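You operate a simulated robot arm through the tools that you are given. There is no shell and no other tool.

The job below is to be done with a simulated robot arm. You get a single attempt, and the scene is never put back.

TASK
Brush the grey sole clean, then take its hardness.
Fine: dust off by brush, brush back; toe under the rod of the white frame, lying flat; hand out, hold the red lever down (10 newtons; it springs back at 1.25 newton metres) till the display stands. Advice, not checked: rest the heel on the black block. What is to be rubbed or washed off counts as gone when no trace of it is left.

The check looks at the end state, three seconds after you hand in, the way a careful person would. Anything else that was tipped, shoved, dropped, spilled or broken makes it a failure.

THE ROBOT
A 6-joint arm with a four-finger gripper, fixed in place. Base frame: the origin is on the floor under the middle of its stand, x ahead of it, y to its left, z up. Readings come in mm, degrees, newtons and seconds.
It reaches about 1012 mm from its shoulder. Its first joint turns from -166.0 to 166.0 degrees. Payload 3.43 kg.
Tool frame: the origin (TCP) lies between the finger pads and is the grasp point; the fingertips stand 30 mm ahead of it; z points along the fingers, y is the line along which they close. The gripper opens to 120 mm; its body begins 85 mm behind the TCP.
Orientation is that of the tool frame in the base frame, as a unit quaternion [w, x, y, z]. With the fingers straight down and closing along the base's y, the tool's x points along the base's -x, its y along +y and its z along -z.

THE INTERFACE
- The arm moves only by the tool servo_tool. Its argument "plan" is a list of rows, each a list of 7 numbers: the turn, a rotation vector about the tool's x, y, z in degrees, then the shift along the tool's x, y, z in mm, then the gripper command, from -1 (shut) to 1 (fully open), values between in proportion. In form: [[rx, ry, rz, x, y, z, gripper], ...]. A call has 1 to 20 rows; each row is the pose to reach, as a shift and turn from the pose commanded when the call began, along the tool's axes at that moment. Each row takes 0.2 s and may step no farther than 50 mm and 8.6 degrees from the row before; otherwise, or with a gripper value out of range, the whole call is refused. A pose out of reach is approached as far as the arm can. The call stops where the force on the tool passes 90 N (or 10 N more than at its start, if that is more) or the arm is blocked; 0.2 s more then pass. The fingers move at their own pace (about 136.2 mm/s each) and stop on an object; they squeeze with about 34 N. The grip force told is the motor's: it shows also when the fingers shut on nothing. Time passes only in rows, and 0.2 s behind the last, so rows that repeat a pose let the fingers close. It gives the time, the measured TCP pose, the force on the tool (base axes), the opening and the grip force at its end, in the units of the frame above (readings bear some noise), with the torque about the TCP (base axes, N m) and any sound that the robot's microphone picked up.
- Cameras (640 x 400 px; columns grow to the right, rows downward): "scene" is fixed at [410.4, -635.5, 1505.4]; the picture's right is [0.97, -0.22, 0.00], its down [-0.12, -0.50, -0.86] and it looks along [0.19, 0.83, -0.52] (base axes); focal length 337 px, centre (320, 200). "wrist" rides on the gripper at [71, -17, -121] in the tool frame; the picture's right is [0.23, 0.97, 0.00], its down [-0.81, 0.19, -0.55] and it looks along [-0.54, 0.13, 0.83] (tool axes); focal length 275 px, centre (320, 200). There is no depth. A picture from a camera that has moved, and an enlarged one, comes with that camera's place and axes in the base frame and with its lens. The place of the scene camera against the robot may be out by one fixed shift of up to 25 mm in any direction.
- get_image(camera): a new picture of that camera. The clock stands still meanwhile.
- zoom(camera, box): a new picture of the part [left, top, right, bottom] of that camera's present view, enlarged. The clock stands still meanwhile.
- sign_off(): hands the job in; it is judged then, once.

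Places have to be worked out from the pictures, the camera data and where the tool is seen. Open the gripper and draw the arm clear of the work before you hand the job in, unless the task says otherwise.

The tools are called after "Request:" as a command line: name --pt "numbers of a row" for each row, then --argument value for the rest, lists and objects as JSON in quotes. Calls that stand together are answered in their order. servo_tool: Moves the arm, as the interface text tells. Its arguments: {"type":"object","properties":{"plan":{"type":"array","items":{"type":"array","items":{"type":"number"}}}},"required":["plan"]} The other tools are called the same way: get_image (camera) takes a picture; zoom (camera, box) takes an enlarged picture of a part of a camera's view; sign_off () hands the job in.

At the start:

```text
time: 0.0
tcp_pos: [402.0, -191.0, 1306.8]
orientation: [-0.001, 0.0, 1.0, -0.002]
force: [-0.6, 0.9, 0.3]
torque: [0.0, 0.03, 0.03]
opening: 119.9
finger_force: 0.1
```

scene: 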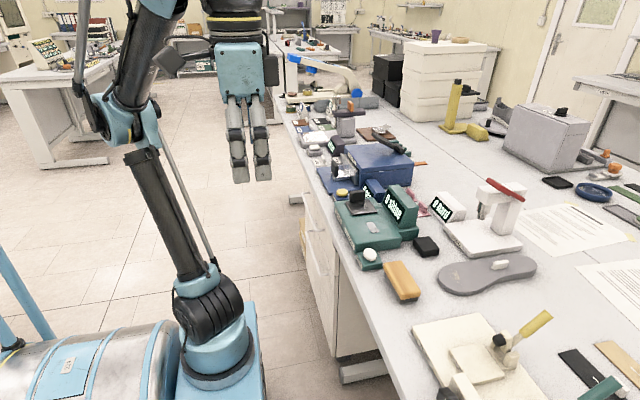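
wrist: 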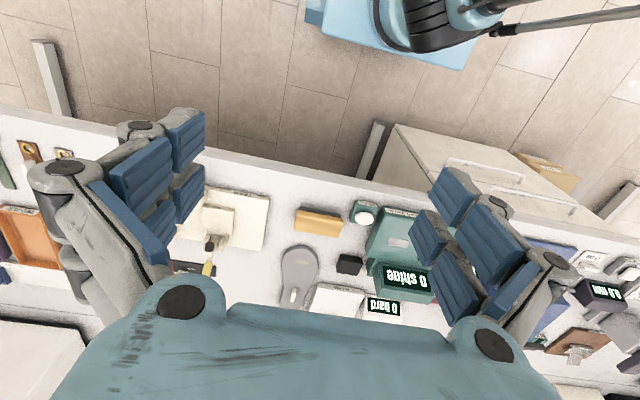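

I begin by looking closely at the work area: sole, brush, white frame with red lever, and black block.

Request:
zoom --camera "scene" --box '[320, 160, 560, 310]'

Request:
zoom --camera "wrist" --box '[180, 170, 460, 345]'

Request:
zoom --camera "scene" --box '[420, 160, 560, 248]'

Request:
zoom --camera "scene" --box '[400, 240, 560, 340]'

```text
2.67 times, centred on (440, 235) of scene
camera zoom: at [410.4, -635.5, 1505.4], right [0.97, -0.22, 0.0], down [-0.12, -0.5, -0.86], along [0.19, 0.83, -0.52], focal length 899 px, centre (0, 107)
```

zoom: 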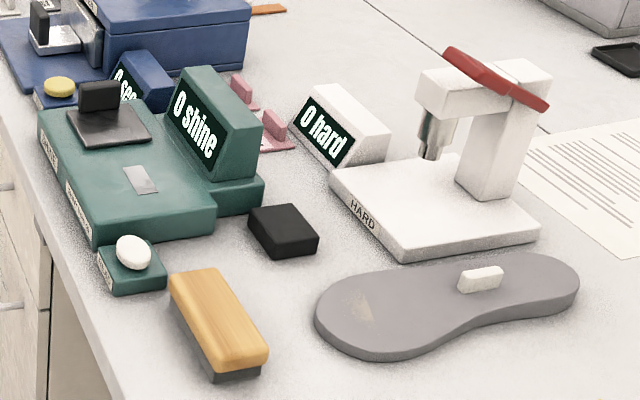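

```text
2.29 times, centred on (320, 258) of wrist
camera zoom: at [331.5, -207.8, 1428.3], right [-0.23, 0.97, 0.0], down [0.81, 0.19, 0.55], along [0.54, 0.12, -0.83], focal length 629 px, centre (320, 69)
```

zoom: 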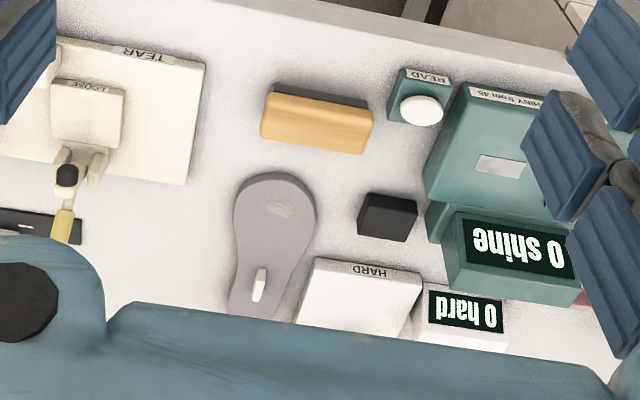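

```text
4.55 times, centred on (490, 204) of scene
camera zoom: at [410.4, -635.5, 1505.4], right [0.97, -0.22, 0.0], down [-0.12, -0.5, -0.86], along [0.19, 0.83, -0.52], focal length 1532 px, centre (-453, 182)
```

zoom: 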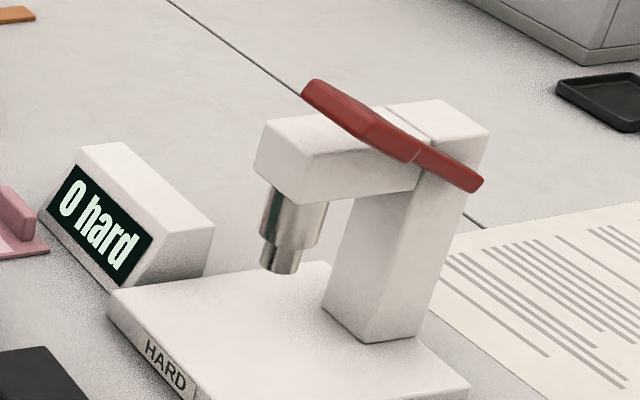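

```text
4.00 times, centred on (480, 290) of scene
camera zoom: at [410.4, -635.5, 1505.4], right [0.97, -0.22, 0.0], down [-0.12, -0.5, -0.86], along [0.19, 0.83, -0.52], focal length 1349 px, centre (-320, -160)
```

zoom: 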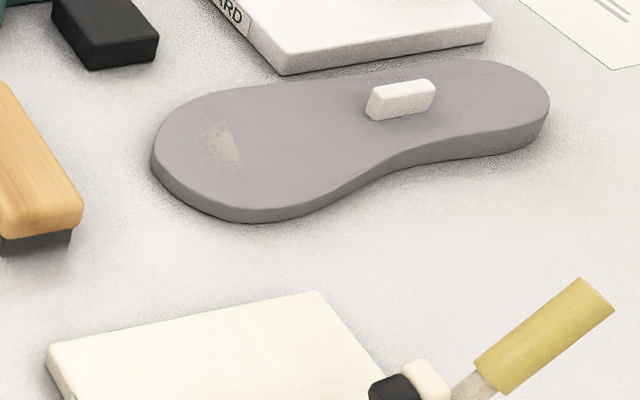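

The sole lies with its dusty toe toward the robot and its heel toward +x. The frame's rod faces the robot (−x side), with the black block in line with it. I move the hand forward at height so the wrist camera can look at the frame and sole more closely.

Request:
servo_tool --pt "0 0 0 -40 0 0 1" --pt "0 0 0 -80 10 0 1" --pt "0 0 0 -120 20 0 1" --pt "0 0 0 -160 30 0 1" --pt "0 0 0 -200 40 0 1" --pt "0 0 0 -220 50 0 1" --pt "0 0 0 -220 50 0 1"

Request:
get_image --camera "wrist"

Request:
get_image --camera "scene"

```text
time: 1.6
tcp_pos: [606.1, -140.3, 1313.2]
orientation: [0.005, 0.0, 1.0, -0.002]
force: [-0.1, -0.3, -0.3]
torque: [-0.04, -0.03, 0.01]
opening: 120.2
finger_force: 0.1
```

```text
taken
camera wrist: at [533.7, -157.4, 1434.3], right [-0.23, 0.97, -0.01], down [0.81, 0.19, 0.56], along [0.55, 0.12, -0.83], focal length 275 px, centre (320, 200)
```

wrist: 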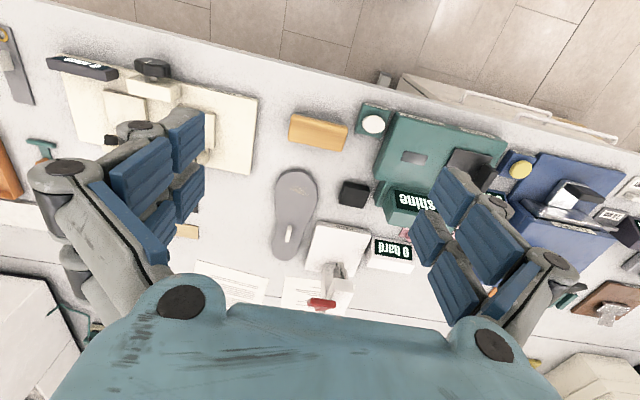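

```text
taken
```

scene: 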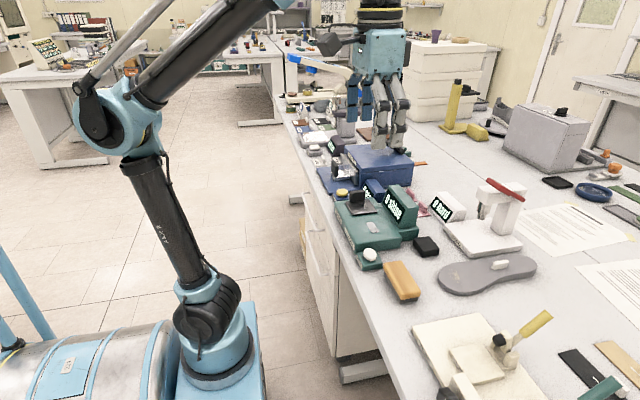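

The hand is now over the bench; I enlarge the wrist view of the work area.

Request:
zoom --camera "wrist" --box '[250, 90, 430, 310]'

Request:
servo_tool --pt "0 0 0 0 0 0 1" --pt "0 0 0 0 0 0 1"

```text
1.82 times, centred on (340, 200) of wrist
camera zoom: at [533.7, -157.4, 1434.3], right [-0.23, 0.97, -0.01], down [0.81, 0.19, 0.56], along [0.55, 0.12, -0.83], focal length 500 px, centre (284, 200)
```

zoom: 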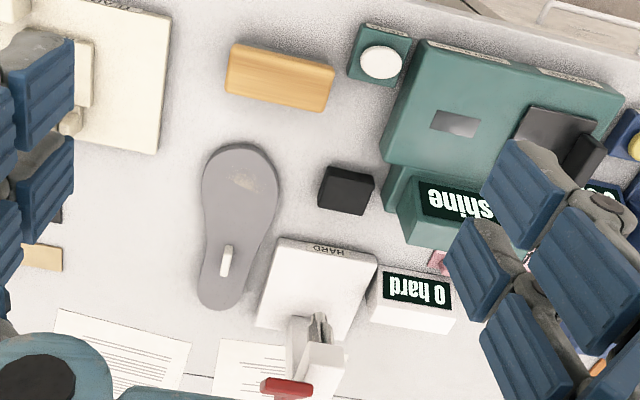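

```text
time: 2.2
tcp_pos: [605.4, -140.3, 1315.4]
orientation: [0.006, 0.0, 1.0, -0.001]
force: [0.4, 0.3, 0.1]
torque: [0.0, 0.0, 0.02]
opening: 120.0
finger_force: 0.1
```

Rough triangulation puts the brush near (727, −117) and the dusty toe near (869, −130), on a table near z≈890. I lower the hand to get nearer views and check how far the arm can reach.

Request:
servo_tool --pt "0 0 0 0 0 40 1" --pt "0 0 0 0 0 80 1" --pt "0 0 0 -10 0 120 1" --pt "0 0 0 -20 0 150 1" --pt "0 0 0 -30 0 150 1" --pt "0 0 0 -30 0 150 1"

Request:
get_image --camera "wrist"

Request:
zoom --camera "wrist" --box '[230, 100, 430, 300]'

```text
time: 3.6
tcp_pos: [637.9, -140.2, 1163.8]
orientation: [0.005, 0.001, 1.0, -0.002]
force: [0.0, -0.3, 1.0]
torque: [0.0, 0.0, -0.01]
opening: 119.8
finger_force: 0.1
```

```text
taken
camera wrist: at [565.9, -157.3, 1284.3], right [-0.23, 0.97, -0.01], down [0.81, 0.19, 0.56], along [0.55, 0.12, -0.83], focal length 275 px, centre (320, 200)
```

wrist: 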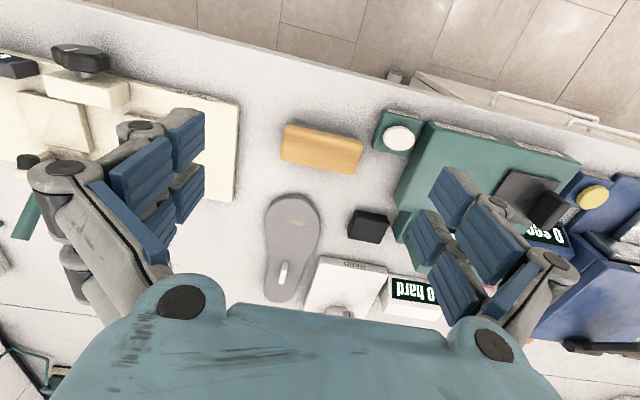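

```text
2.00 times, centred on (330, 200) of wrist
camera zoom: at [565.9, -157.3, 1284.3], right [-0.23, 0.97, -0.01], down [0.81, 0.19, 0.56], along [0.55, 0.12, -0.83], focal length 551 px, centre (300, 200)
```

zoom: 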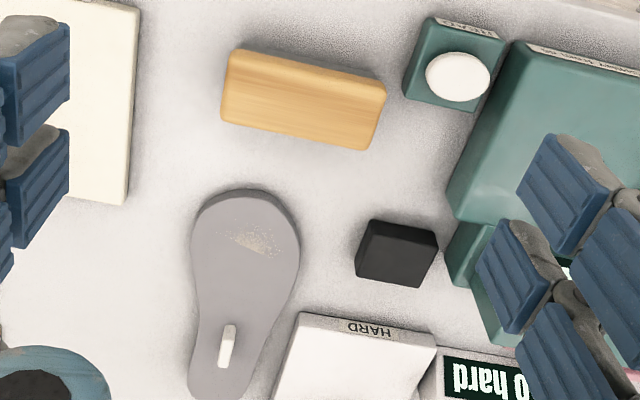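

The commanded pose gets clamped when out of reach, but lower down the arm has more room. I shift sideways and forward at this height to triangulate the frame, lever and block.

Request:
servo_tool --pt "0 0 0 -20 30 0 1" --pt "0 0 0 -40 60 0 1" --pt "0 0 0 -70 90 0 1" --pt "0 0 0 -110 110 0 1" --pt "0 0 0 -150 120 0 1" --pt "0 0 0 -150 120 0 1" --pt "0 0 0 -150 120 0 1"

Request:
get_image --camera "wrist"

Request:
zoom --camera "wrist" --box '[160, 100, 400, 310]'

Request:
get_image --camera "scene"

```text
time: 5.2
tcp_pos: [789.3, -20.8, 1165.8]
orientation: [0.006, 0.001, 1.0, -0.002]
force: [0.4, -0.1, -0.3]
torque: [-0.02, -0.01, -0.01]
opening: 119.9
finger_force: 0.0
```

```text
taken
camera wrist: at [716.5, -38.2, 1285.8], right [-0.23, 0.97, -0.01], down [0.81, 0.19, 0.56], along [0.55, 0.12, -0.83], focal length 275 px, centre (320, 200)
```

wrist: 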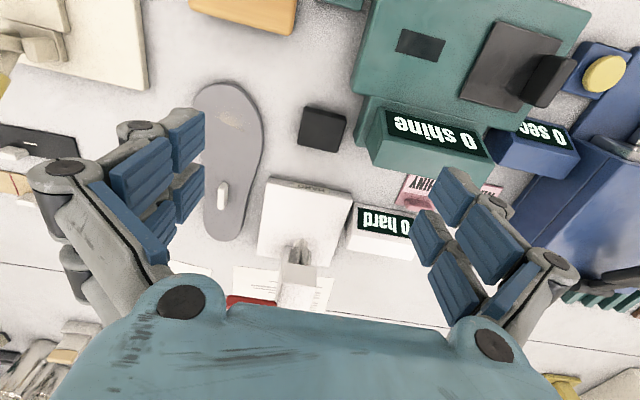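

```text
1.90 times, centred on (280, 205) of wrist
camera zoom: at [716.5, -38.2, 1285.8], right [-0.23, 0.97, -0.01], down [0.81, 0.19, 0.56], along [0.55, 0.12, -0.83], focal length 524 px, centre (396, 190)
```

zoom: 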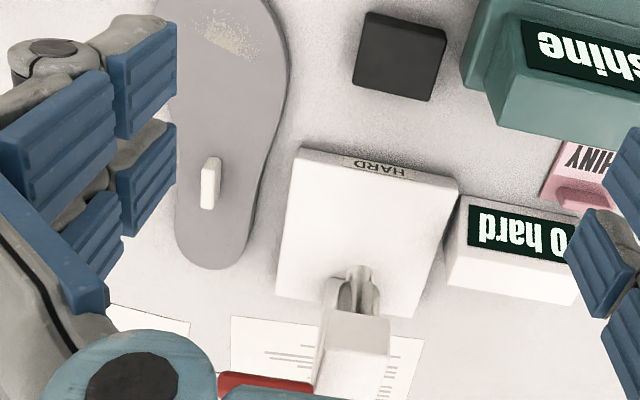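

```text
taken
```

scene: 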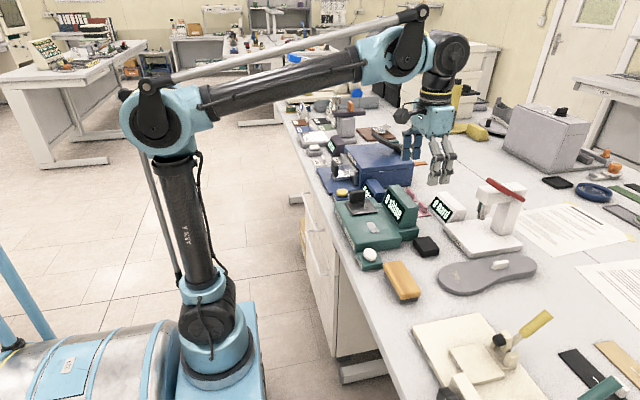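

I estimate: dust ≈ (869, −132, 905), plate x 953–1111, y −69…68, rod ≈ (1018, 0), block ≈ (846, −7), lever near z≈1075 at x≈1040. I need to understand the lever better, so I zoom in with the scene camera.

Request:
zoom --camera "scene" --box '[465, 165, 535, 225]'

Request:
servo_tool --pt "0 -8 0 30 -20 0 1" --pt "0 -16 0 60 -40 0 1" --pt "0 -24 0 90 -60 0 1" --pt "0 -30 0 120 -80 0 1" --pt "0 -35 0 150 -80 0 1" --pt "0 -35 0 150 -80 0 1" --pt "0 -35 0 150 -80 0 1"

Request:
get_image --camera "wrist"

```text
6.67 times, centred on (500, 195) of scene
camera zoom: at [410.4, -635.5, 1505.4], right [0.97, -0.22, 0.0], down [-0.12, -0.5, -0.86], along [0.19, 0.83, -0.52], focal length 2248 px, centre (-880, 233)
```

zoom: 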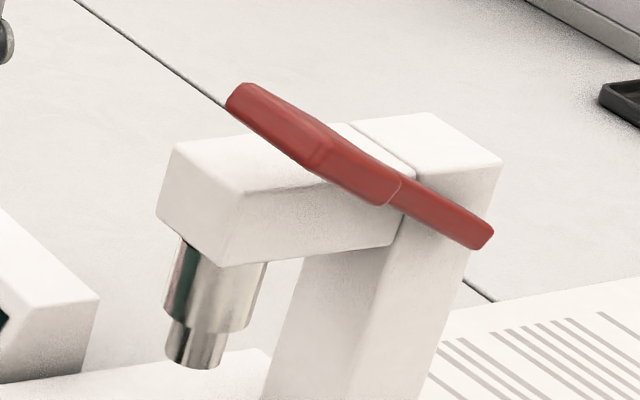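

```text
time: 6.8
tcp_pos: [637.9, -101.0, 1164.3]
orientation: [0.306, 0.0, 0.952, -0.001]
force: [0.3, 0.2, -1.2]
torque: [0.03, 0.03, 0.01]
opening: 120.0
finger_force: 0.1
```

```text
taken
camera wrist: at [510.5, -118.1, 1221.5], right [-0.19, 0.97, -0.14], down [0.34, 0.19, 0.92], along [0.92, 0.13, -0.36], focal length 275 px, centre (320, 200)
```

wrist: 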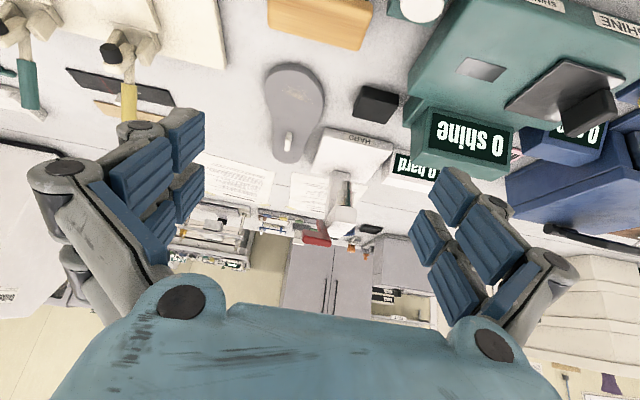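

Now the camera looks almost horizontally (image upside down). I zoom in on the frame and lever.

Request:
zoom --camera "wrist" --box '[270, 120, 400, 260]'

Request:
zoom --camera "wrist" --box '[290, 170, 370, 250]'

```text
2.86 times, centred on (335, 190) of wrist
camera zoom: at [510.5, -118.1, 1221.5], right [-0.19, 0.97, -0.14], down [0.34, 0.19, 0.92], along [0.92, 0.13, -0.36], focal length 786 px, centre (277, 229)
```

zoom: 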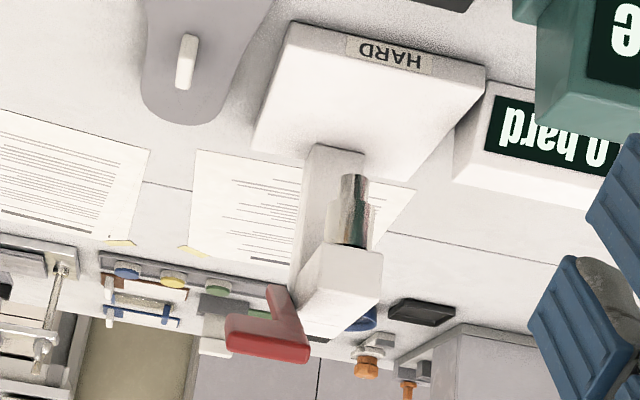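

```text
5.00 times, centred on (330, 210) of wrist
camera zoom: at [510.5, -118.1, 1221.5], right [-0.19, 0.97, -0.14], down [0.34, 0.19, 0.92], along [0.92, 0.13, -0.36], focal length 1376 px, centre (270, 150)
```

zoom: 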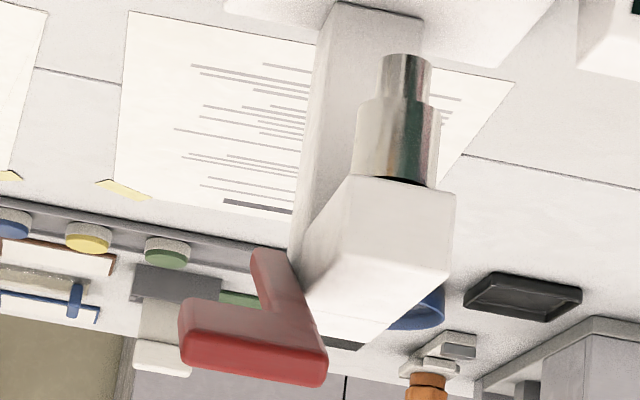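

The lever is now clear: hinged at the column's −y side, its arm rising toward −x, with a crossbar handle sticking out to −y at about (995, −50, 1105). First the brush: I straighten the hand and move above it to measure it closer.

Request:
servo_tool --pt "0 7 0 0 -4 20 1" --pt "0 14 0 0 -8 40 1" --pt "0 21 0 -1 -12 60 1" --pt "0 28 0 -1 -16 80 1" --pt "0 35.6 0 -2 -17 104 1" --pt "0 35.6 0 -2 -17 104 1" --pt "0 35.6 0 -2 -17 104 1"

Request:
get_image --camera "wrist"

Request:
get_image --camera "scene"

```text
time: 8.4
tcp_pos: [701.4, -117.2, 1081.5]
orientation: [0.0, 0.0, 1.0, -0.003]
force: [-0.6, -0.7, -0.5]
torque: [0.02, 0.02, -0.01]
opening: 120.2
finger_force: 0.1
```

```text
taken
camera wrist: at [629.6, -135.4, 1202.1], right [-0.23, 0.97, 0.0], down [0.81, 0.19, 0.55], along [0.54, 0.12, -0.83], focal length 275 px, centre (320, 200)
```

wrist: 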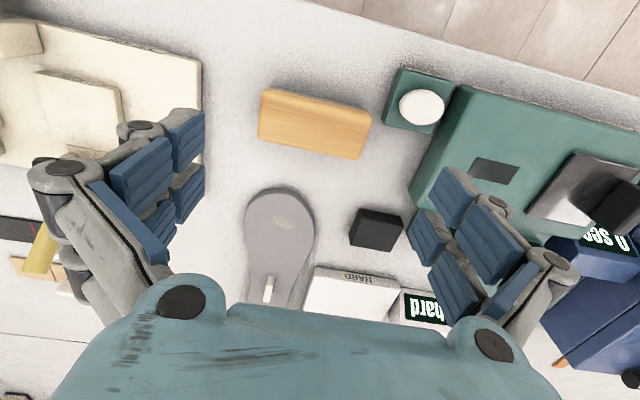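

```text
taken
```

scene: 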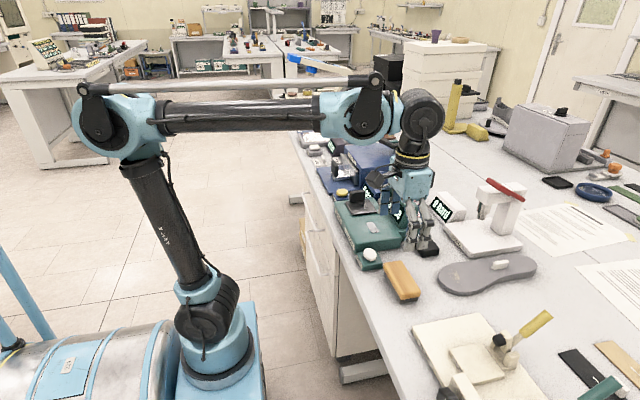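

Let me zoom the scene camera on the hand to calibrate its shift against the known TCP.

Request:
zoom --camera "scene" --box '[360, 150, 460, 280]'

Request:
zoom --camera "wrist" --box '[230, 60, 410, 200]'

```text
3.08 times, centred on (410, 215) of scene
camera zoom: at [410.4, -635.5, 1505.4], right [0.97, -0.22, 0.0], down [-0.12, -0.5, -0.86], along [0.19, 0.83, -0.52], focal length 1037 px, centre (43, 154)
```

zoom: 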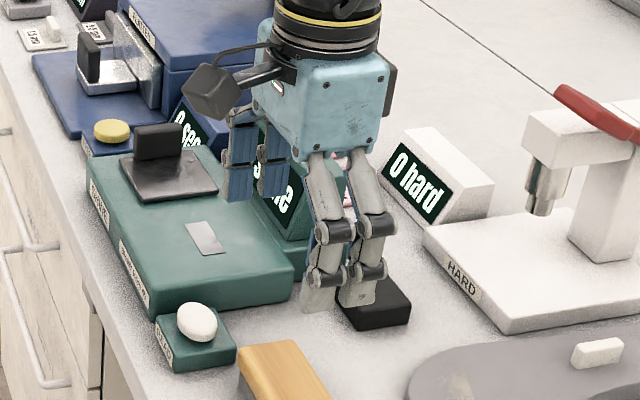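

```text
2.86 times, centred on (320, 130) of wrist
camera zoom: at [629.6, -135.4, 1202.1], right [-0.23, 0.97, 0.0], down [0.81, 0.19, 0.55], along [0.54, 0.12, -0.83], focal length 786 px, centre (320, 400)
```

zoom: 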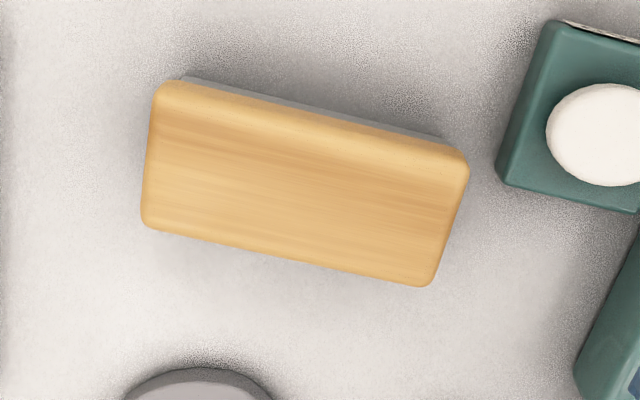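

Now I yaw the hand −90° so the fingers close along x (across the brush's 56 mm width), right above the brush, and look again.

Request:
servo_tool --pt "0 0 -8 -3 0 2 1" --pt "0 0 -16 -6 0 4 1" --pt "0 0 -24 -9 0 6 1" --pt "0 0 -32 -12 0 8 1" --pt "0 0 -40 -15 0 10 1" --pt "0 0 -48 -18 0 12 1" --pt "0 0 -56 -21 0 14 1" --pt "0 0 -64 -23 0 16 1" --pt "0 0 -72 -23 0 18 1" --pt "0 0 -80 -23 0 20 1" --pt "0 0 -88 -23 0 20 1" --pt "0 0 -90 -23 0 20 1" --pt "0 0 -90 -23 0 20 1"

Request:
get_image --camera "wrist"

Request:
zoom --camera "scene" --box '[360, 150, 460, 310]'

```text
time: 11.2
tcp_pos: [724.9, -118.7, 1059.9]
orientation: [-0.002, -0.707, 0.707, -0.002]
force: [0.0, 0.1, 0.3]
torque: [-0.02, -0.05, 0.0]
opening: 119.9
finger_force: 0.1
```

```text
taken
camera wrist: at [740.6, -189.9, 1181.9], right [-0.97, -0.23, 0.0], down [-0.19, 0.81, 0.55], along [-0.13, 0.54, -0.83], focal length 275 px, centre (320, 200)
```

wrist: 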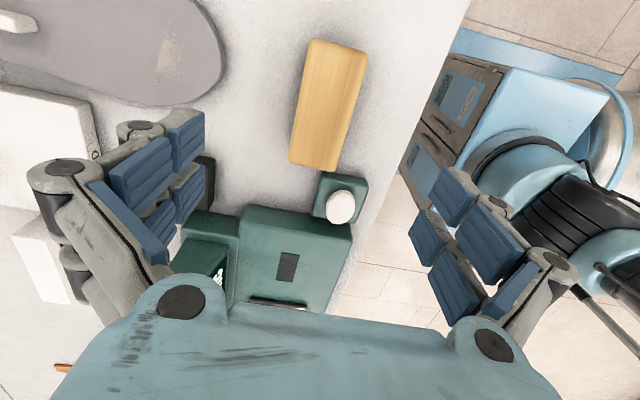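

```text
2.50 times, centred on (410, 230) of scene
camera zoom: at [410.4, -635.5, 1505.4], right [0.97, -0.22, 0.0], down [-0.12, -0.5, -0.86], along [0.19, 0.83, -0.52], focal length 843 px, centre (95, 125)
```

zoom: 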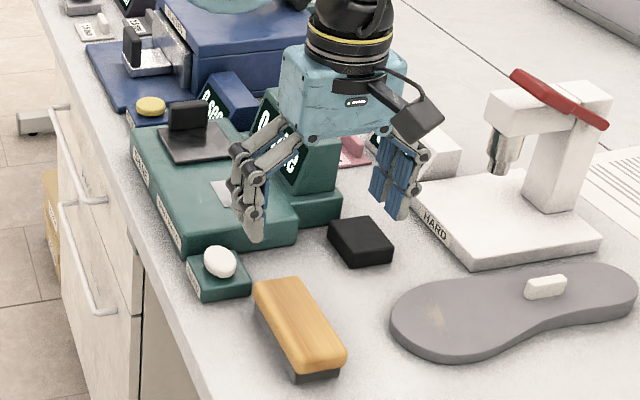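

The hand is now aligned across the brush. I descend to about TCP z≈950 (tips ≈920, around the brush top) and check alignment before going lower.

Request:
servo_tool --pt "0 0 0 2 1 30 1" --pt "0 0 0 4 3 60 1" --pt "0 0 0 4 3 90 1" --pt "0 0 0 4 3 105 1" --pt "0 0 0 4 3 105 1" --pt "0 0 0 4 3 105 1"

Request:
get_image --camera "wrist"

Request:
zoom --camera "scene" --box '[340, 210, 480, 330]'

```text
time: 12.6
tcp_pos: [718.0, -122.8, 955.8]
orientation: [0.0, -0.707, 0.707, -0.002]
force: [-0.3, -0.1, 0.2]
torque: [0.04, 0.04, 0.02]
opening: 120.1
finger_force: 0.1
```

```text
taken
camera wrist: at [736.2, -194.8, 1077.2], right [-0.97, -0.23, 0.0], down [-0.19, 0.81, 0.55], along [-0.13, 0.54, -0.83], focal length 275 px, centre (320, 200)
```

wrist: 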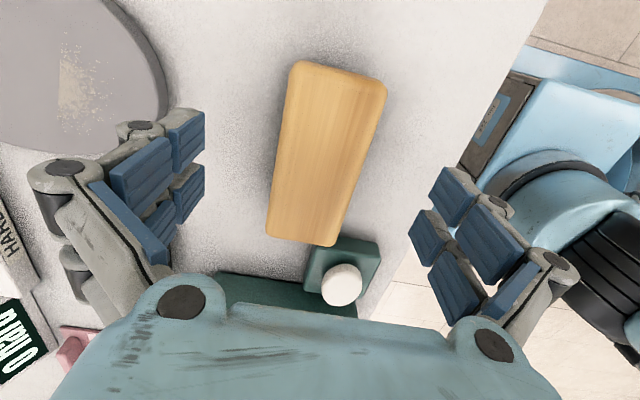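

```text
3.33 times, centred on (410, 270) of scene
camera zoom: at [410.4, -635.5, 1505.4], right [0.97, -0.22, 0.0], down [-0.12, -0.5, -0.86], along [0.19, 0.83, -0.52], focal length 1124 px, centre (20, -33)
```

zoom: 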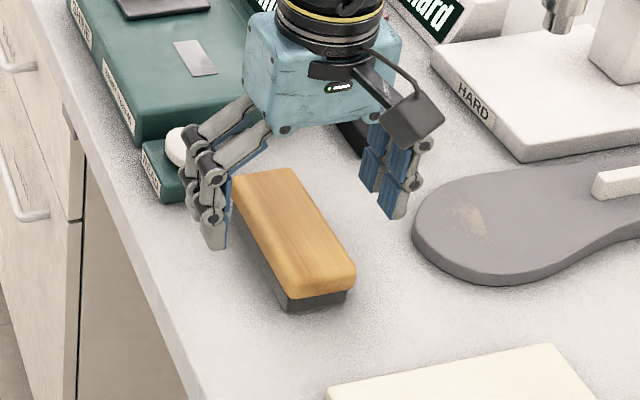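

Tips now stand just over the brush top and the hand is centred on it (brush ≈ (717, −124), top ≈ 917). I lower 25 mm more and close the fingers.

Request:
servo_tool --pt "0 0 0 0 0 13 1" --pt "0 0 0 0 0 26 1" --pt "0 0 0 0 0 26 0.4" --pt "0 0 0 0 0 26 0.1" --pt "0 0 0 0 0 26 -0.1" --pt "0 0 0 0 0 26 -0.3" --pt "0 0 0 0 0 26 -0.6" --pt "0 0 0 0 0 26 -1" --pt "0 0 0 0 0 26 -1" --pt "0 0 0 0 0 26 -1"

Request:
get_image --camera "wrist"

Request:
zoom --camera "scene" --box '[340, 210, 480, 330]'

```text
time: 14.8
tcp_pos: [719.4, -122.3, 929.7]
orientation: [0.002, 0.707, -0.707, 0.001]
force: [1.0, -0.6, 1.2]
torque: [-0.02, -0.01, -0.02]
opening: 48.4
finger_force: 34.1
```

```text
taken
camera wrist: at [736.3, -195.1, 1051.2], right [-0.97, -0.23, 0.0], down [-0.19, 0.81, 0.55], along [-0.13, 0.54, -0.83], focal length 275 px, centre (320, 200)
```

wrist: 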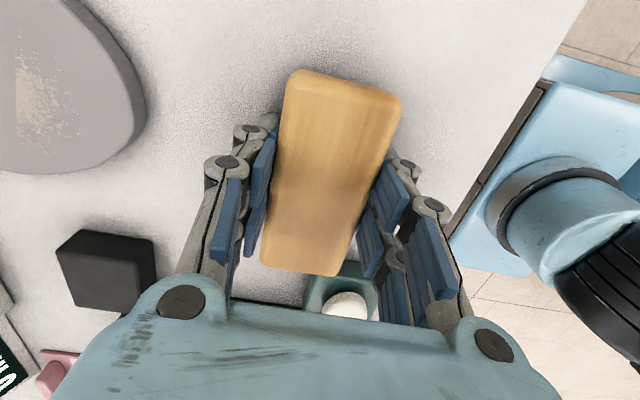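

```text
3.33 times, centred on (410, 270) of scene
camera zoom: at [410.4, -635.5, 1505.4], right [0.97, -0.22, 0.0], down [-0.12, -0.5, -0.86], along [0.19, 0.83, -0.52], focal length 1124 px, centre (20, -33)
```

zoom: 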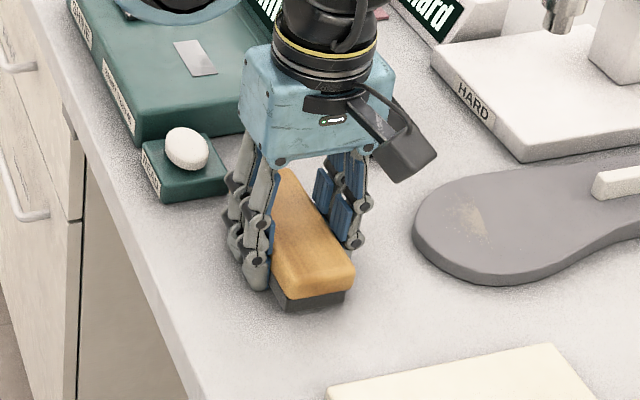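

The brush is gripped (48 mm) at (719.4, −122.3, 929.7) — its home spot. I lift it 65 mm and carry it over the dusty toe at about (869, −130).

Request:
servo_tool --pt "0 0 0 0 0 -20 -1" --pt "0 0 0 0 0 -45 -1" --pt "0 0 0 0 0 -65 -1" --pt "0 0 0 2 -30 -65 -1" --pt "0 0 0 4 -65 -65 -1" --pt "0 0 0 6 -100 -65 -1" --pt "0 0 0 8 -130 -65 -1" --pt "0 0 0 8 -150 -65 -1" --pt "0 0 0 8 -150 -60 -1" --pt "0 0 0 8 -150 -60 -1"

Request:
get_image --camera "wrist"

Request:
zoom --camera "scene" --box '[380, 180, 560, 320]'

```text
time: 17.0
tcp_pos: [871.1, -129.9, 989.1]
orientation: [-0.002, -0.707, 0.707, -0.001]
force: [-0.4, 0.7, -0.4]
torque: [-0.04, -0.01, 0.01]
opening: 48.3
finger_force: 34.1
```

```text
taken
camera wrist: at [887.5, -202.5, 1111.0], right [-0.97, -0.23, 0.0], down [-0.19, 0.81, 0.55], along [-0.13, 0.54, -0.83], focal length 275 px, centre (320, 200)
```

wrist: 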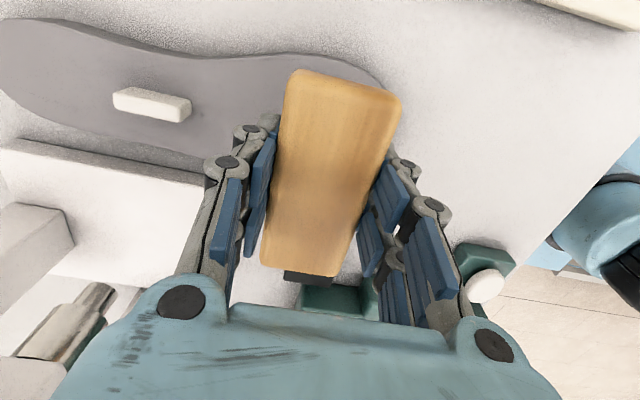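

```text
2.86 times, centred on (470, 250) of scene
camera zoom: at [410.4, -635.5, 1505.4], right [0.97, -0.22, 0.0], down [-0.12, -0.5, -0.86], along [0.19, 0.83, -0.52], focal length 963 px, centre (-109, 57)
```

zoom: 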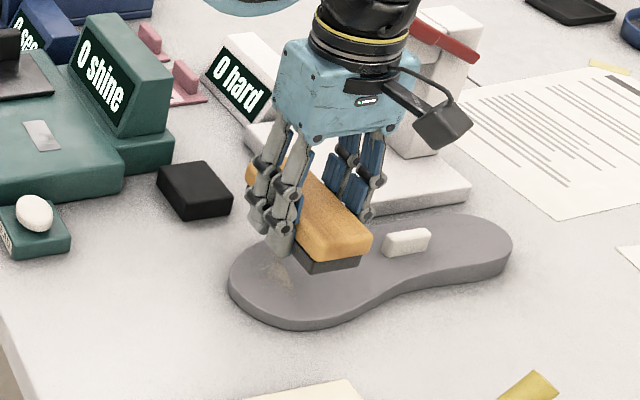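

The brush hovers above the dust. I shift slightly toward −x and lower to just above the expected contact height, then feel for contact in small steps.

Request:
servo_tool --pt "0 0 0 0 8 10 -1" --pt "0 0 0 0 8 22 -1" --pt "0 0 0 0 8 30 -1" --pt "0 0 0 0 8 34 -1" --pt "0 0 0 0 8 34 -1"

Request:
zoom --camera "scene" --box '[380, 180, 560, 320]'

```text
time: 18.2
tcp_pos: [862.0, -131.0, 956.5]
orientation: [-0.002, -0.707, 0.708, -0.001]
force: [0.4, -0.3, -1.2]
torque: [0.01, -0.02, -0.01]
opening: 48.5
finger_force: 34.2
```

```text
2.86 times, centred on (470, 250) of scene
camera zoom: at [410.4, -635.5, 1505.4], right [0.97, -0.22, 0.0], down [-0.12, -0.5, -0.86], along [0.19, 0.83, -0.52], focal length 963 px, centre (-109, 57)
```

zoom: 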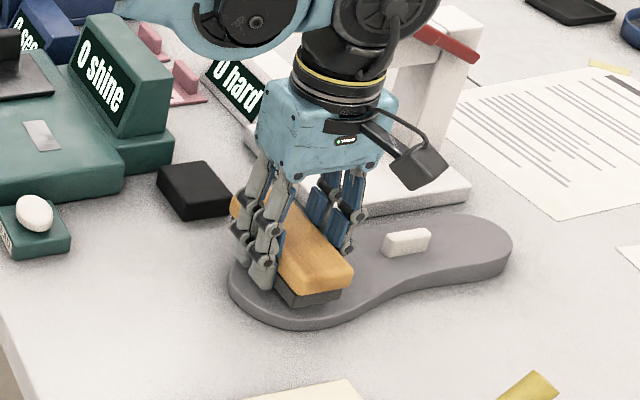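

Still no contact (force about zero). I lower 4 mm more.

Request:
servo_tool --pt "0 0 0 0 0 2 -1" --pt "0 0 0 0 0 4 -1" --pt "0 0 0 0 0 4 -1"

```text
time: 19.0
tcp_pos: [862.9, -130.6, 951.7]
orientation: [-0.001, -0.707, 0.707, -0.001]
force: [0.4, -0.4, -1.3]
torque: [0.0, -0.02, 0.03]
opening: 48.4
finger_force: 33.7
```

Still no clear contact; 3 mm more.

Request:
servo_tool --pt "0 0 0 0 0 1.5 -1" --pt "0 0 0 0 0 3 -1" --pt "0 0 0 0 0 3 -1"

```text
time: 19.8
tcp_pos: [862.0, -130.1, 948.2]
orientation: [-0.001, -0.707, 0.707, -0.002]
force: [0.2, 0.1, -0.7]
torque: [0.01, 0.02, 0.0]
opening: 48.3
finger_force: 34.1
```

Force still near zero; another 2 mm.

Request:
servo_tool --pt "0 0 0 0 0 1 -1" --pt "0 0 0 0 0 2 -1" --pt "0 0 0 0 0 2 -1"

Request:
zoom --camera "scene" --box '[430, 220, 510, 280]'

```text
time: 20.6
tcp_pos: [863.5, -130.2, 947.3]
orientation: [0.001, 0.708, -0.707, 0.002]
force: [0.1, -0.6, -0.7]
torque: [0.02, -0.01, -0.01]
opening: 48.4
finger_force: 34.0
```

```text
6.67 times, centred on (470, 250) of scene
camera zoom: at [410.4, -635.5, 1505.4], right [0.97, -0.22, 0.0], down [-0.12, -0.5, -0.86], along [0.19, 0.83, -0.52], focal length 2248 px, centre (-680, -133)
```

zoom: 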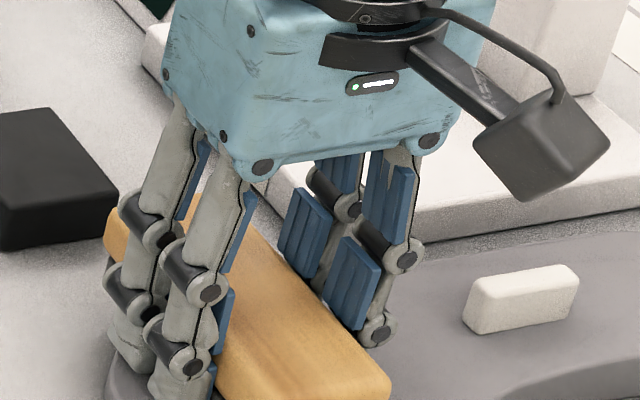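

No contact yet at 947; 2 mm more, while checking the brush's lower edge.

Request:
servo_tool --pt "0 0 0 0 0 1 -1" --pt "0 0 0 0 0 2 -1" --pt "0 0 0 0 0 2 -1"

Request:
zoom --camera "scene" --box '[440, 250, 520, 310]'

```text
time: 21.4
tcp_pos: [862.3, -130.6, 946.2]
orientation: [0.001, 0.707, -0.707, 0.001]
force: [2.4, -1.1, 14.6]
torque: [0.0, -0.45, -0.03]
opening: 48.7
finger_force: 34.2
```

```text
6.67 times, centred on (480, 280) of scene
camera zoom: at [410.4, -635.5, 1505.4], right [0.97, -0.22, 0.0], down [-0.12, -0.5, -0.86], along [0.19, 0.83, -0.52], focal length 2248 px, centre (-747, -333)
```

zoom: 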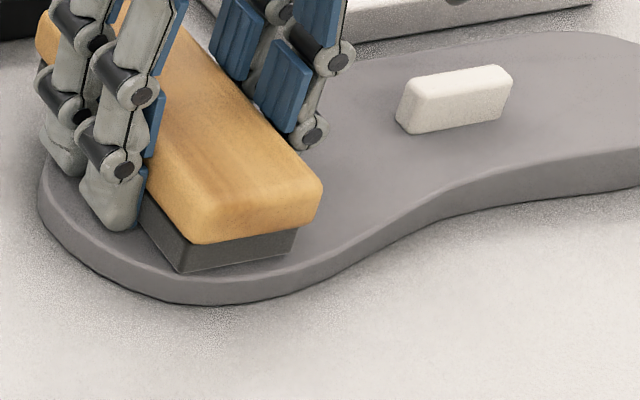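

Contact at TCP z≈946 with ~15 N. I ease off half a millimetre and make gentle strokes along x over the dust, then check force and sole position.

Request:
servo_tool --pt "0 0 0 0 0 -0.4 -1" --pt "0 0 0 0 10 -0.4 -1" --pt "0 0 0 0 20 -0.4 -1" --pt "0 0 0 0 30 -0.4 -1" --pt "0 0 0 0 20 -0.4 -1" --pt "0 0 0 0 10 -0.4 -1" --pt "0 0 0 0 0 -0.4 -1" --pt "0 0 0 0 -10 -0.4 -1" --pt "0 0 0 0 -20 -0.4 -1" --pt "0 0 0 0 -10 -0.4 -1" --pt "0 0 0 0 0 -0.4 -1"

Request:
zoom --camera "scene" --box '[380, 180, 560, 320]'

```text
time: 23.8
tcp_pos: [862.4, -129.8, 944.9]
orientation: [0.001, 0.707, -0.707, 0.0]
force: [18.0, 2.2, 23.7]
torque: [0.15, -1.21, -0.05]
opening: 48.5
finger_force: 34.0
```

```text
2.86 times, centred on (470, 250) of scene
camera zoom: at [410.4, -635.5, 1505.4], right [0.97, -0.22, 0.0], down [-0.12, -0.5, -0.86], along [0.19, 0.83, -0.52], focal length 963 px, centre (-109, 57)
```

zoom: 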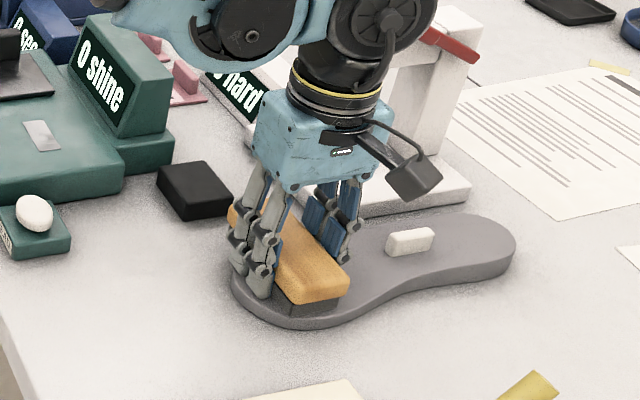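

Friction is high (24 N down, 18 N sideways) and the sole slid 2–3 mm. I lift the brush and move aside to see how much dust is left.

Request:
servo_tool --pt "0 0 0 0 0 -10 -1" --pt "0 0 0 0 0 -35 -1" --pt "0 0 0 0 30 -50 -1" --pt "0 0 0 0 65 -55 -1" --pt "0 0 0 0 100 -55 -1" --pt "0 0 0 0 100 -55 -1"

Request:
zoom --camera "scene" --box '[430, 240, 550, 310]'

Request:
get_image --camera "wrist"

```text
time: 25.2
tcp_pos: [761.7, -129.5, 998.9]
orientation: [0.002, 0.707, -0.707, 0.001]
force: [0.1, 0.7, -1.1]
torque: [0.0, 0.04, -0.02]
opening: 48.4
finger_force: 34.1
```

```text
5.33 times, centred on (490, 275) of scene
camera zoom: at [410.4, -635.5, 1505.4], right [0.97, -0.22, 0.0], down [-0.12, -0.5, -0.86], along [0.19, 0.83, -0.52], focal length 1798 px, centre (-587, -200)
```

zoom: 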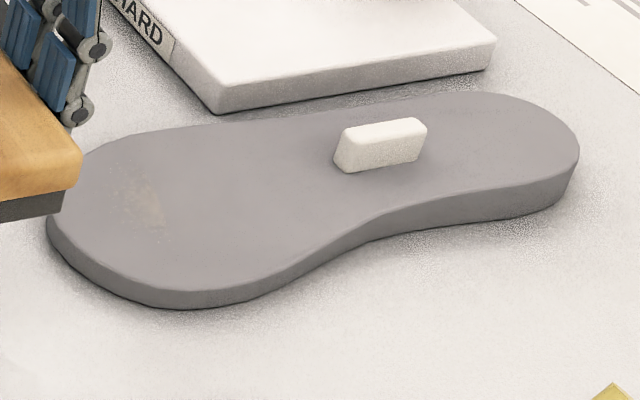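

```text
taken
camera wrist: at [779.5, -201.6, 1120.7], right [-0.97, -0.23, 0.0], down [-0.19, 0.81, 0.55], along [-0.13, 0.54, -0.83], focal length 275 px, centre (320, 200)
```

wrist: 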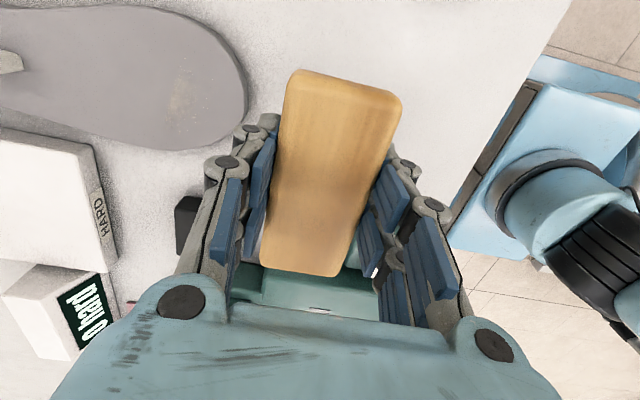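

Brushing works: the dust has faded but not gone; it sits around x 845–885, y −146…−94. I go back with slightly lighter contact and do more strokes.

Request:
servo_tool --pt "0 0 0 0 -35 0 -1" --pt "0 0 0 0 -70 15 -1" --pt "0 0 0 0 -100 35 -1" --pt "0 0 0 0 -102 48 -1" --pt "0 0 0 0 -102 54.6 -1" --pt "0 0 0 0 -90 54.6 -1" --pt "0 0 0 0 -76 54.6 -1" --pt "0 0 0 0 -90 54.6 -1" --pt "0 0 0 0 -104 54.6 -1" --pt "0 0 0 0 -118 54.6 -1" --pt "0 0 0 0 -130 54.6 -1" --pt "0 0 0 0 -118 54.6 -1" --pt "0 0 0 0 -104 54.6 -1" --pt "0 0 0 0 -90 54.6 -1" --pt "0 0 0 0 -76 54.6 -1" --pt "0 0 0 0 -90 54.6 -1" --pt "0 0 0 0 -104 54.6 -1" --pt "0 0 0 0 -118 54.6 -1" --pt "0 0 0 0 -130 54.6 -1"

Request:
zoom --camera "scene" --box '[380, 180, 560, 320]'

```text
time: 29.2
tcp_pos: [891.5, -130.0, 946.3]
orientation: [0.001, 0.707, -0.707, 0.0]
force: [-7.0, -0.9, 7.7]
torque: [0.04, -0.02, 0.04]
opening: 48.5
finger_force: 34.4
```

```text
2.86 times, centred on (470, 250) of scene
camera zoom: at [410.4, -635.5, 1505.4], right [0.97, -0.22, 0.0], down [-0.12, -0.5, -0.86], along [0.19, 0.83, -0.52], focal length 963 px, centre (-109, 57)
```

zoom: 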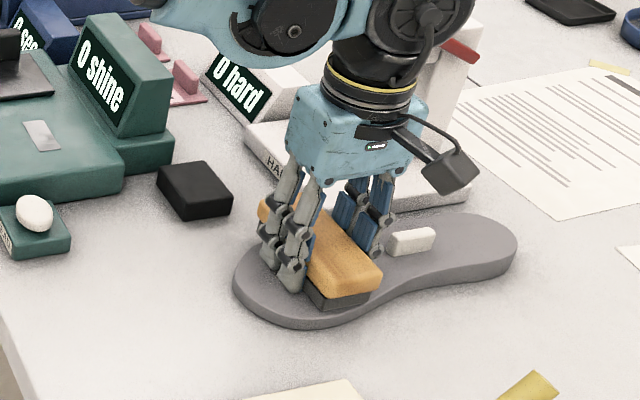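

Contact is about 8 N now and the sole stays put. I continue with more strokes.

Request:
servo_tool --pt "0 0 0 0 14 0 -1" --pt "0 0 0 0 28 0 -1" --pt "0 0 0 0 42 0 -1" --pt "0 0 0 0 56 0 -1" --pt "0 0 0 0 42 0 -1" --pt "0 0 0 0 28 0 -1" --pt "0 0 0 0 14 0 -1" --pt "0 0 0 0 0 0 -1" --pt "0 0 0 0 14 0 -1" --pt "0 0 0 0 28 0 -1" --pt "0 0 0 0 42 0 -1" --pt "0 0 0 0 56 0 -1" --pt "0 0 0 0 42 0 -1" --pt "0 0 0 0 28 0 -1" --pt "0 0 0 0 14 0 -1" --pt "0 0 0 0 0 0 -1" --pt "0 0 0 0 20 0 -1" --pt "0 0 0 0 40 0 -1" --pt "0 0 0 0 56 0 -1"

Request:
servo_tool --pt "0 0 0 0 0 -15 -1" --pt "0 0 0 0 20 -40 -1" --pt "0 0 0 0 50 -55 -1" --pt "0 0 0 0 75 -55 -1" --pt "0 0 0 0 75 -55 -1"

Request:
zoom --camera "scene" --box '[430, 240, 550, 310]'

Request:
zoom --camera "wrist" --box '[60, 0, 300, 170]'

```text
time: 33.2
tcp_pos: [836.1, -129.7, 946.0]
orientation: [0.002, 0.707, -0.707, 0.001]
force: [0.6, 0.5, -0.8]
torque: [0.01, 0.0, 0.04]
opening: 48.3
finger_force: 33.8
```

```text
time: 34.4
tcp_pos: [759.8, -130.8, 1000.2]
orientation: [-0.001, -0.707, 0.707, -0.002]
force: [0.3, -0.1, -1.2]
torque: [0.0, -0.01, -0.01]
opening: 48.3
finger_force: 34.2
```

```text
5.33 times, centred on (490, 275) of scene
camera zoom: at [410.4, -635.5, 1505.4], right [0.97, -0.22, 0.0], down [-0.12, -0.5, -0.86], along [0.19, 0.83, -0.52], focal length 1798 px, centre (-587, -200)
```

zoom: 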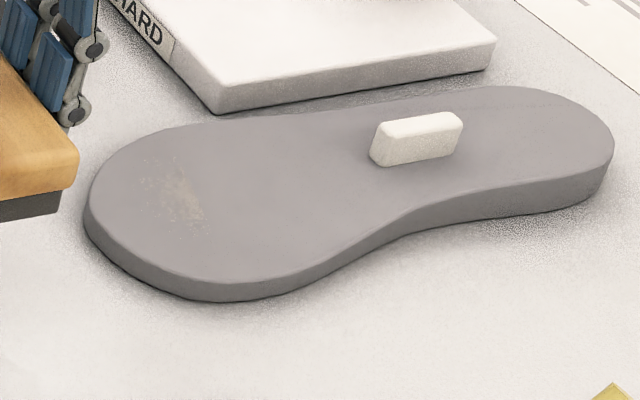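

```text
2.35 times, centred on (180, 85) of wrist
camera zoom: at [777.4, -202.4, 1121.9], right [-0.97, -0.23, 0.0], down [-0.19, 0.81, 0.55], along [-0.13, 0.54, -0.83], focal length 648 px, centre (649, 471)
```

zoom: 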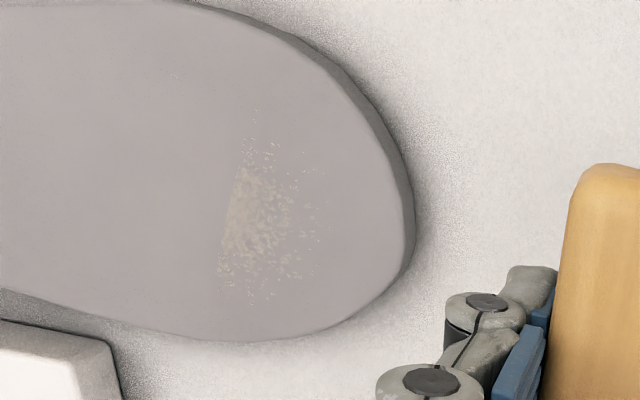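

The sole has slid ~20 mm toward +x — probably the brush caught the toe's edge at the stroke's far end — and dust (now at x≈888) remains. I go back with a little more pressure and shorter strokes that stay well on the toe (x 866–910).

Request:
servo_tool --pt "0 0 0 0 -35 0 -1" --pt "0 0 0 0 -70 0 -1" --pt "0 0 0 0 -105 15 -1" --pt "0 0 0 0 -128 35 -1" --pt "0 0 0 0 -128 48 -1" --pt "0 0 0 0 -128 55.3 -1" --pt "0 0 0 0 -118 55.3 -1" --pt "0 0 0 0 -107 55.3 -1" --pt "0 0 0 0 -118 55.3 -1" --pt "0 0 0 0 -128 55.3 -1" --pt "0 0 0 0 -138 55.3 -1" --pt "0 0 0 0 -149 55.3 -1" --pt "0 0 0 0 -138 55.3 -1" --pt "0 0 0 0 -128 55.3 -1"

Request:
zoom --camera "scene" --box '[430, 240, 550, 310]'

```text
time: 37.4
tcp_pos: [888.5, -129.7, 945.3]
orientation: [0.001, 0.707, -0.707, 0.002]
force: [6.8, 1.9, 10.6]
torque: [0.11, -0.58, 0.02]
opening: 48.6
finger_force: 34.0
```

```text
5.33 times, centred on (490, 275) of scene
camera zoom: at [410.4, -635.5, 1505.4], right [0.97, -0.22, 0.0], down [-0.12, -0.5, -0.86], along [0.19, 0.83, -0.52], focal length 1798 px, centre (-587, -200)
```

zoom: 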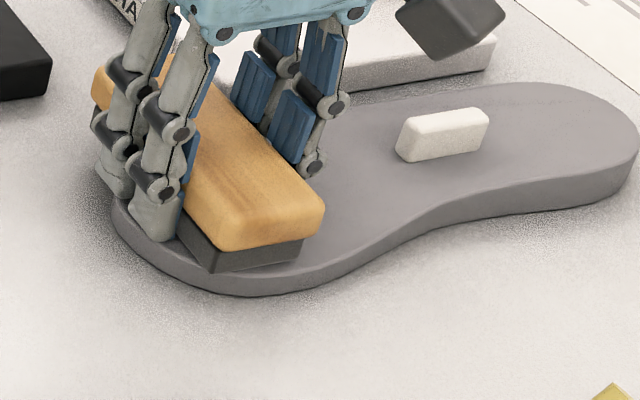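

The sole crept another ~12 mm toward +x. I lift and check the dust to see what this pressure did.

Request:
servo_tool --pt "0 0 0 0 0 -15 -1" --pt "0 0 0 0 20 -40 -1" --pt "0 0 0 0 60 -55 -1" --pt "0 0 0 0 100 -55 -1" --pt "0 0 0 0 125 -55 -1" --pt "0 0 0 0 125 -55 -1"

Request:
zoom --camera "scene" --box '[430, 240, 550, 310]'

Request:
zoom --camera "wrist" --box '[40, 0, 280, 170]'

```text
time: 38.8
tcp_pos: [763.9, -130.1, 1000.6]
orientation: [-0.001, -0.707, 0.707, 0.0]
force: [-0.2, -0.5, -0.7]
torque: [-0.03, 0.01, -0.03]
opening: 48.3
finger_force: 34.0
```

```text
5.33 times, centred on (490, 275) of scene
camera zoom: at [410.4, -635.5, 1505.4], right [0.97, -0.22, 0.0], down [-0.12, -0.5, -0.86], along [0.19, 0.83, -0.52], focal length 1798 px, centre (-587, -200)
```

zoom: 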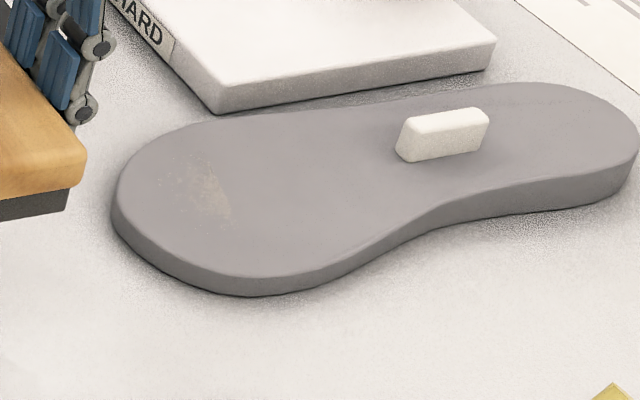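

```text
2.35 times, centred on (160, 85) of wrist
camera zoom: at [780.9, -201.9, 1121.8], right [-0.97, -0.23, 0.0], down [-0.19, 0.81, 0.55], along [-0.13, 0.54, -0.83], focal length 648 px, centre (696, 471)
```

zoom: 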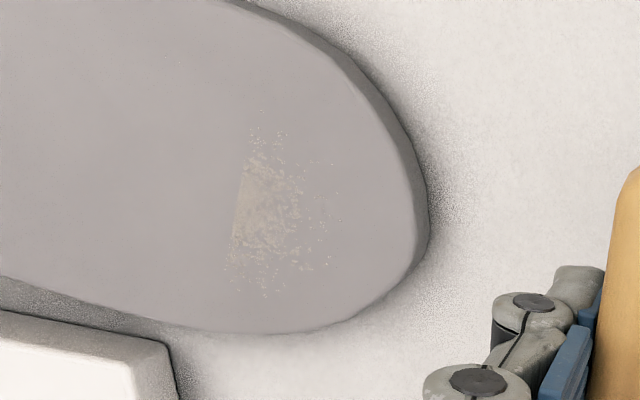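

The dust fades a bit with each pass. To stop the creep toward +x I now stroke only in the −x direction, lifting between strokes.

Request:
servo_tool --pt "0 0 0 0 -40 0 -1" --pt "0 0 0 0 -80 0 -1" --pt "0 0 0 0 -120 20 -1" --pt "0 0 0 0 -150 40 -1" --pt "0 0 0 0 -151 50 -1" --pt "0 0 0 0 -151 55.2 -1" --pt "0 0 0 0 -138 55.2 -1" --pt "0 0 0 0 -125 55.2 -1" --pt "0 0 0 0 -111 55.2 -1" --pt "0 0 0 0 -111 50 -1" --pt "0 0 0 0 -151 50 -1" --pt "0 0 0 0 -151 55.2 -1" --pt "0 0 0 0 -138 55.2 -1" --pt "0 0 0 0 -125 55.2 -1" --pt "0 0 0 0 -111 55.2 -1" --pt "0 0 0 0 -111 50 -1" --pt "0 0 0 0 -151 50 -1" --pt "0 0 0 0 -151 55.2 -1" --pt "0 0 0 0 -131 55.2 -1" --pt "0 0 0 0 -111 55.2 -1"

Request:
zoom --camera "scene" --box '[430, 240, 550, 310]'

```text
time: 43.0
tcp_pos: [875.4, -128.8, 945.5]
orientation: [0.001, 0.707, -0.707, 0.002]
force: [0.8, 0.0, -1.6]
torque: [0.0, 0.0, -0.03]
opening: 48.5
finger_force: 34.0
```

```text
5.33 times, centred on (490, 275) of scene
camera zoom: at [410.4, -635.5, 1505.4], right [0.97, -0.22, 0.0], down [-0.12, -0.5, -0.86], along [0.19, 0.83, -0.52], focal length 1798 px, centre (-587, -200)
```

zoom: 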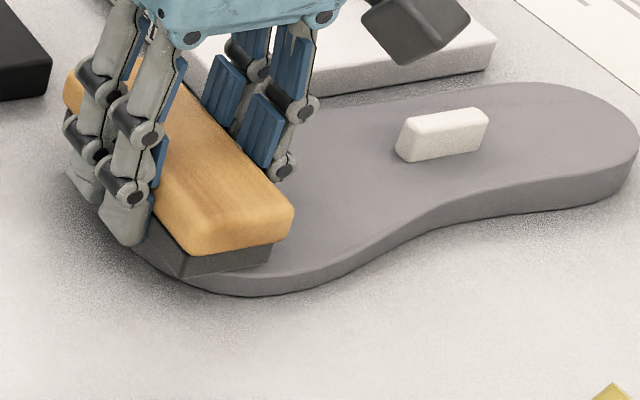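

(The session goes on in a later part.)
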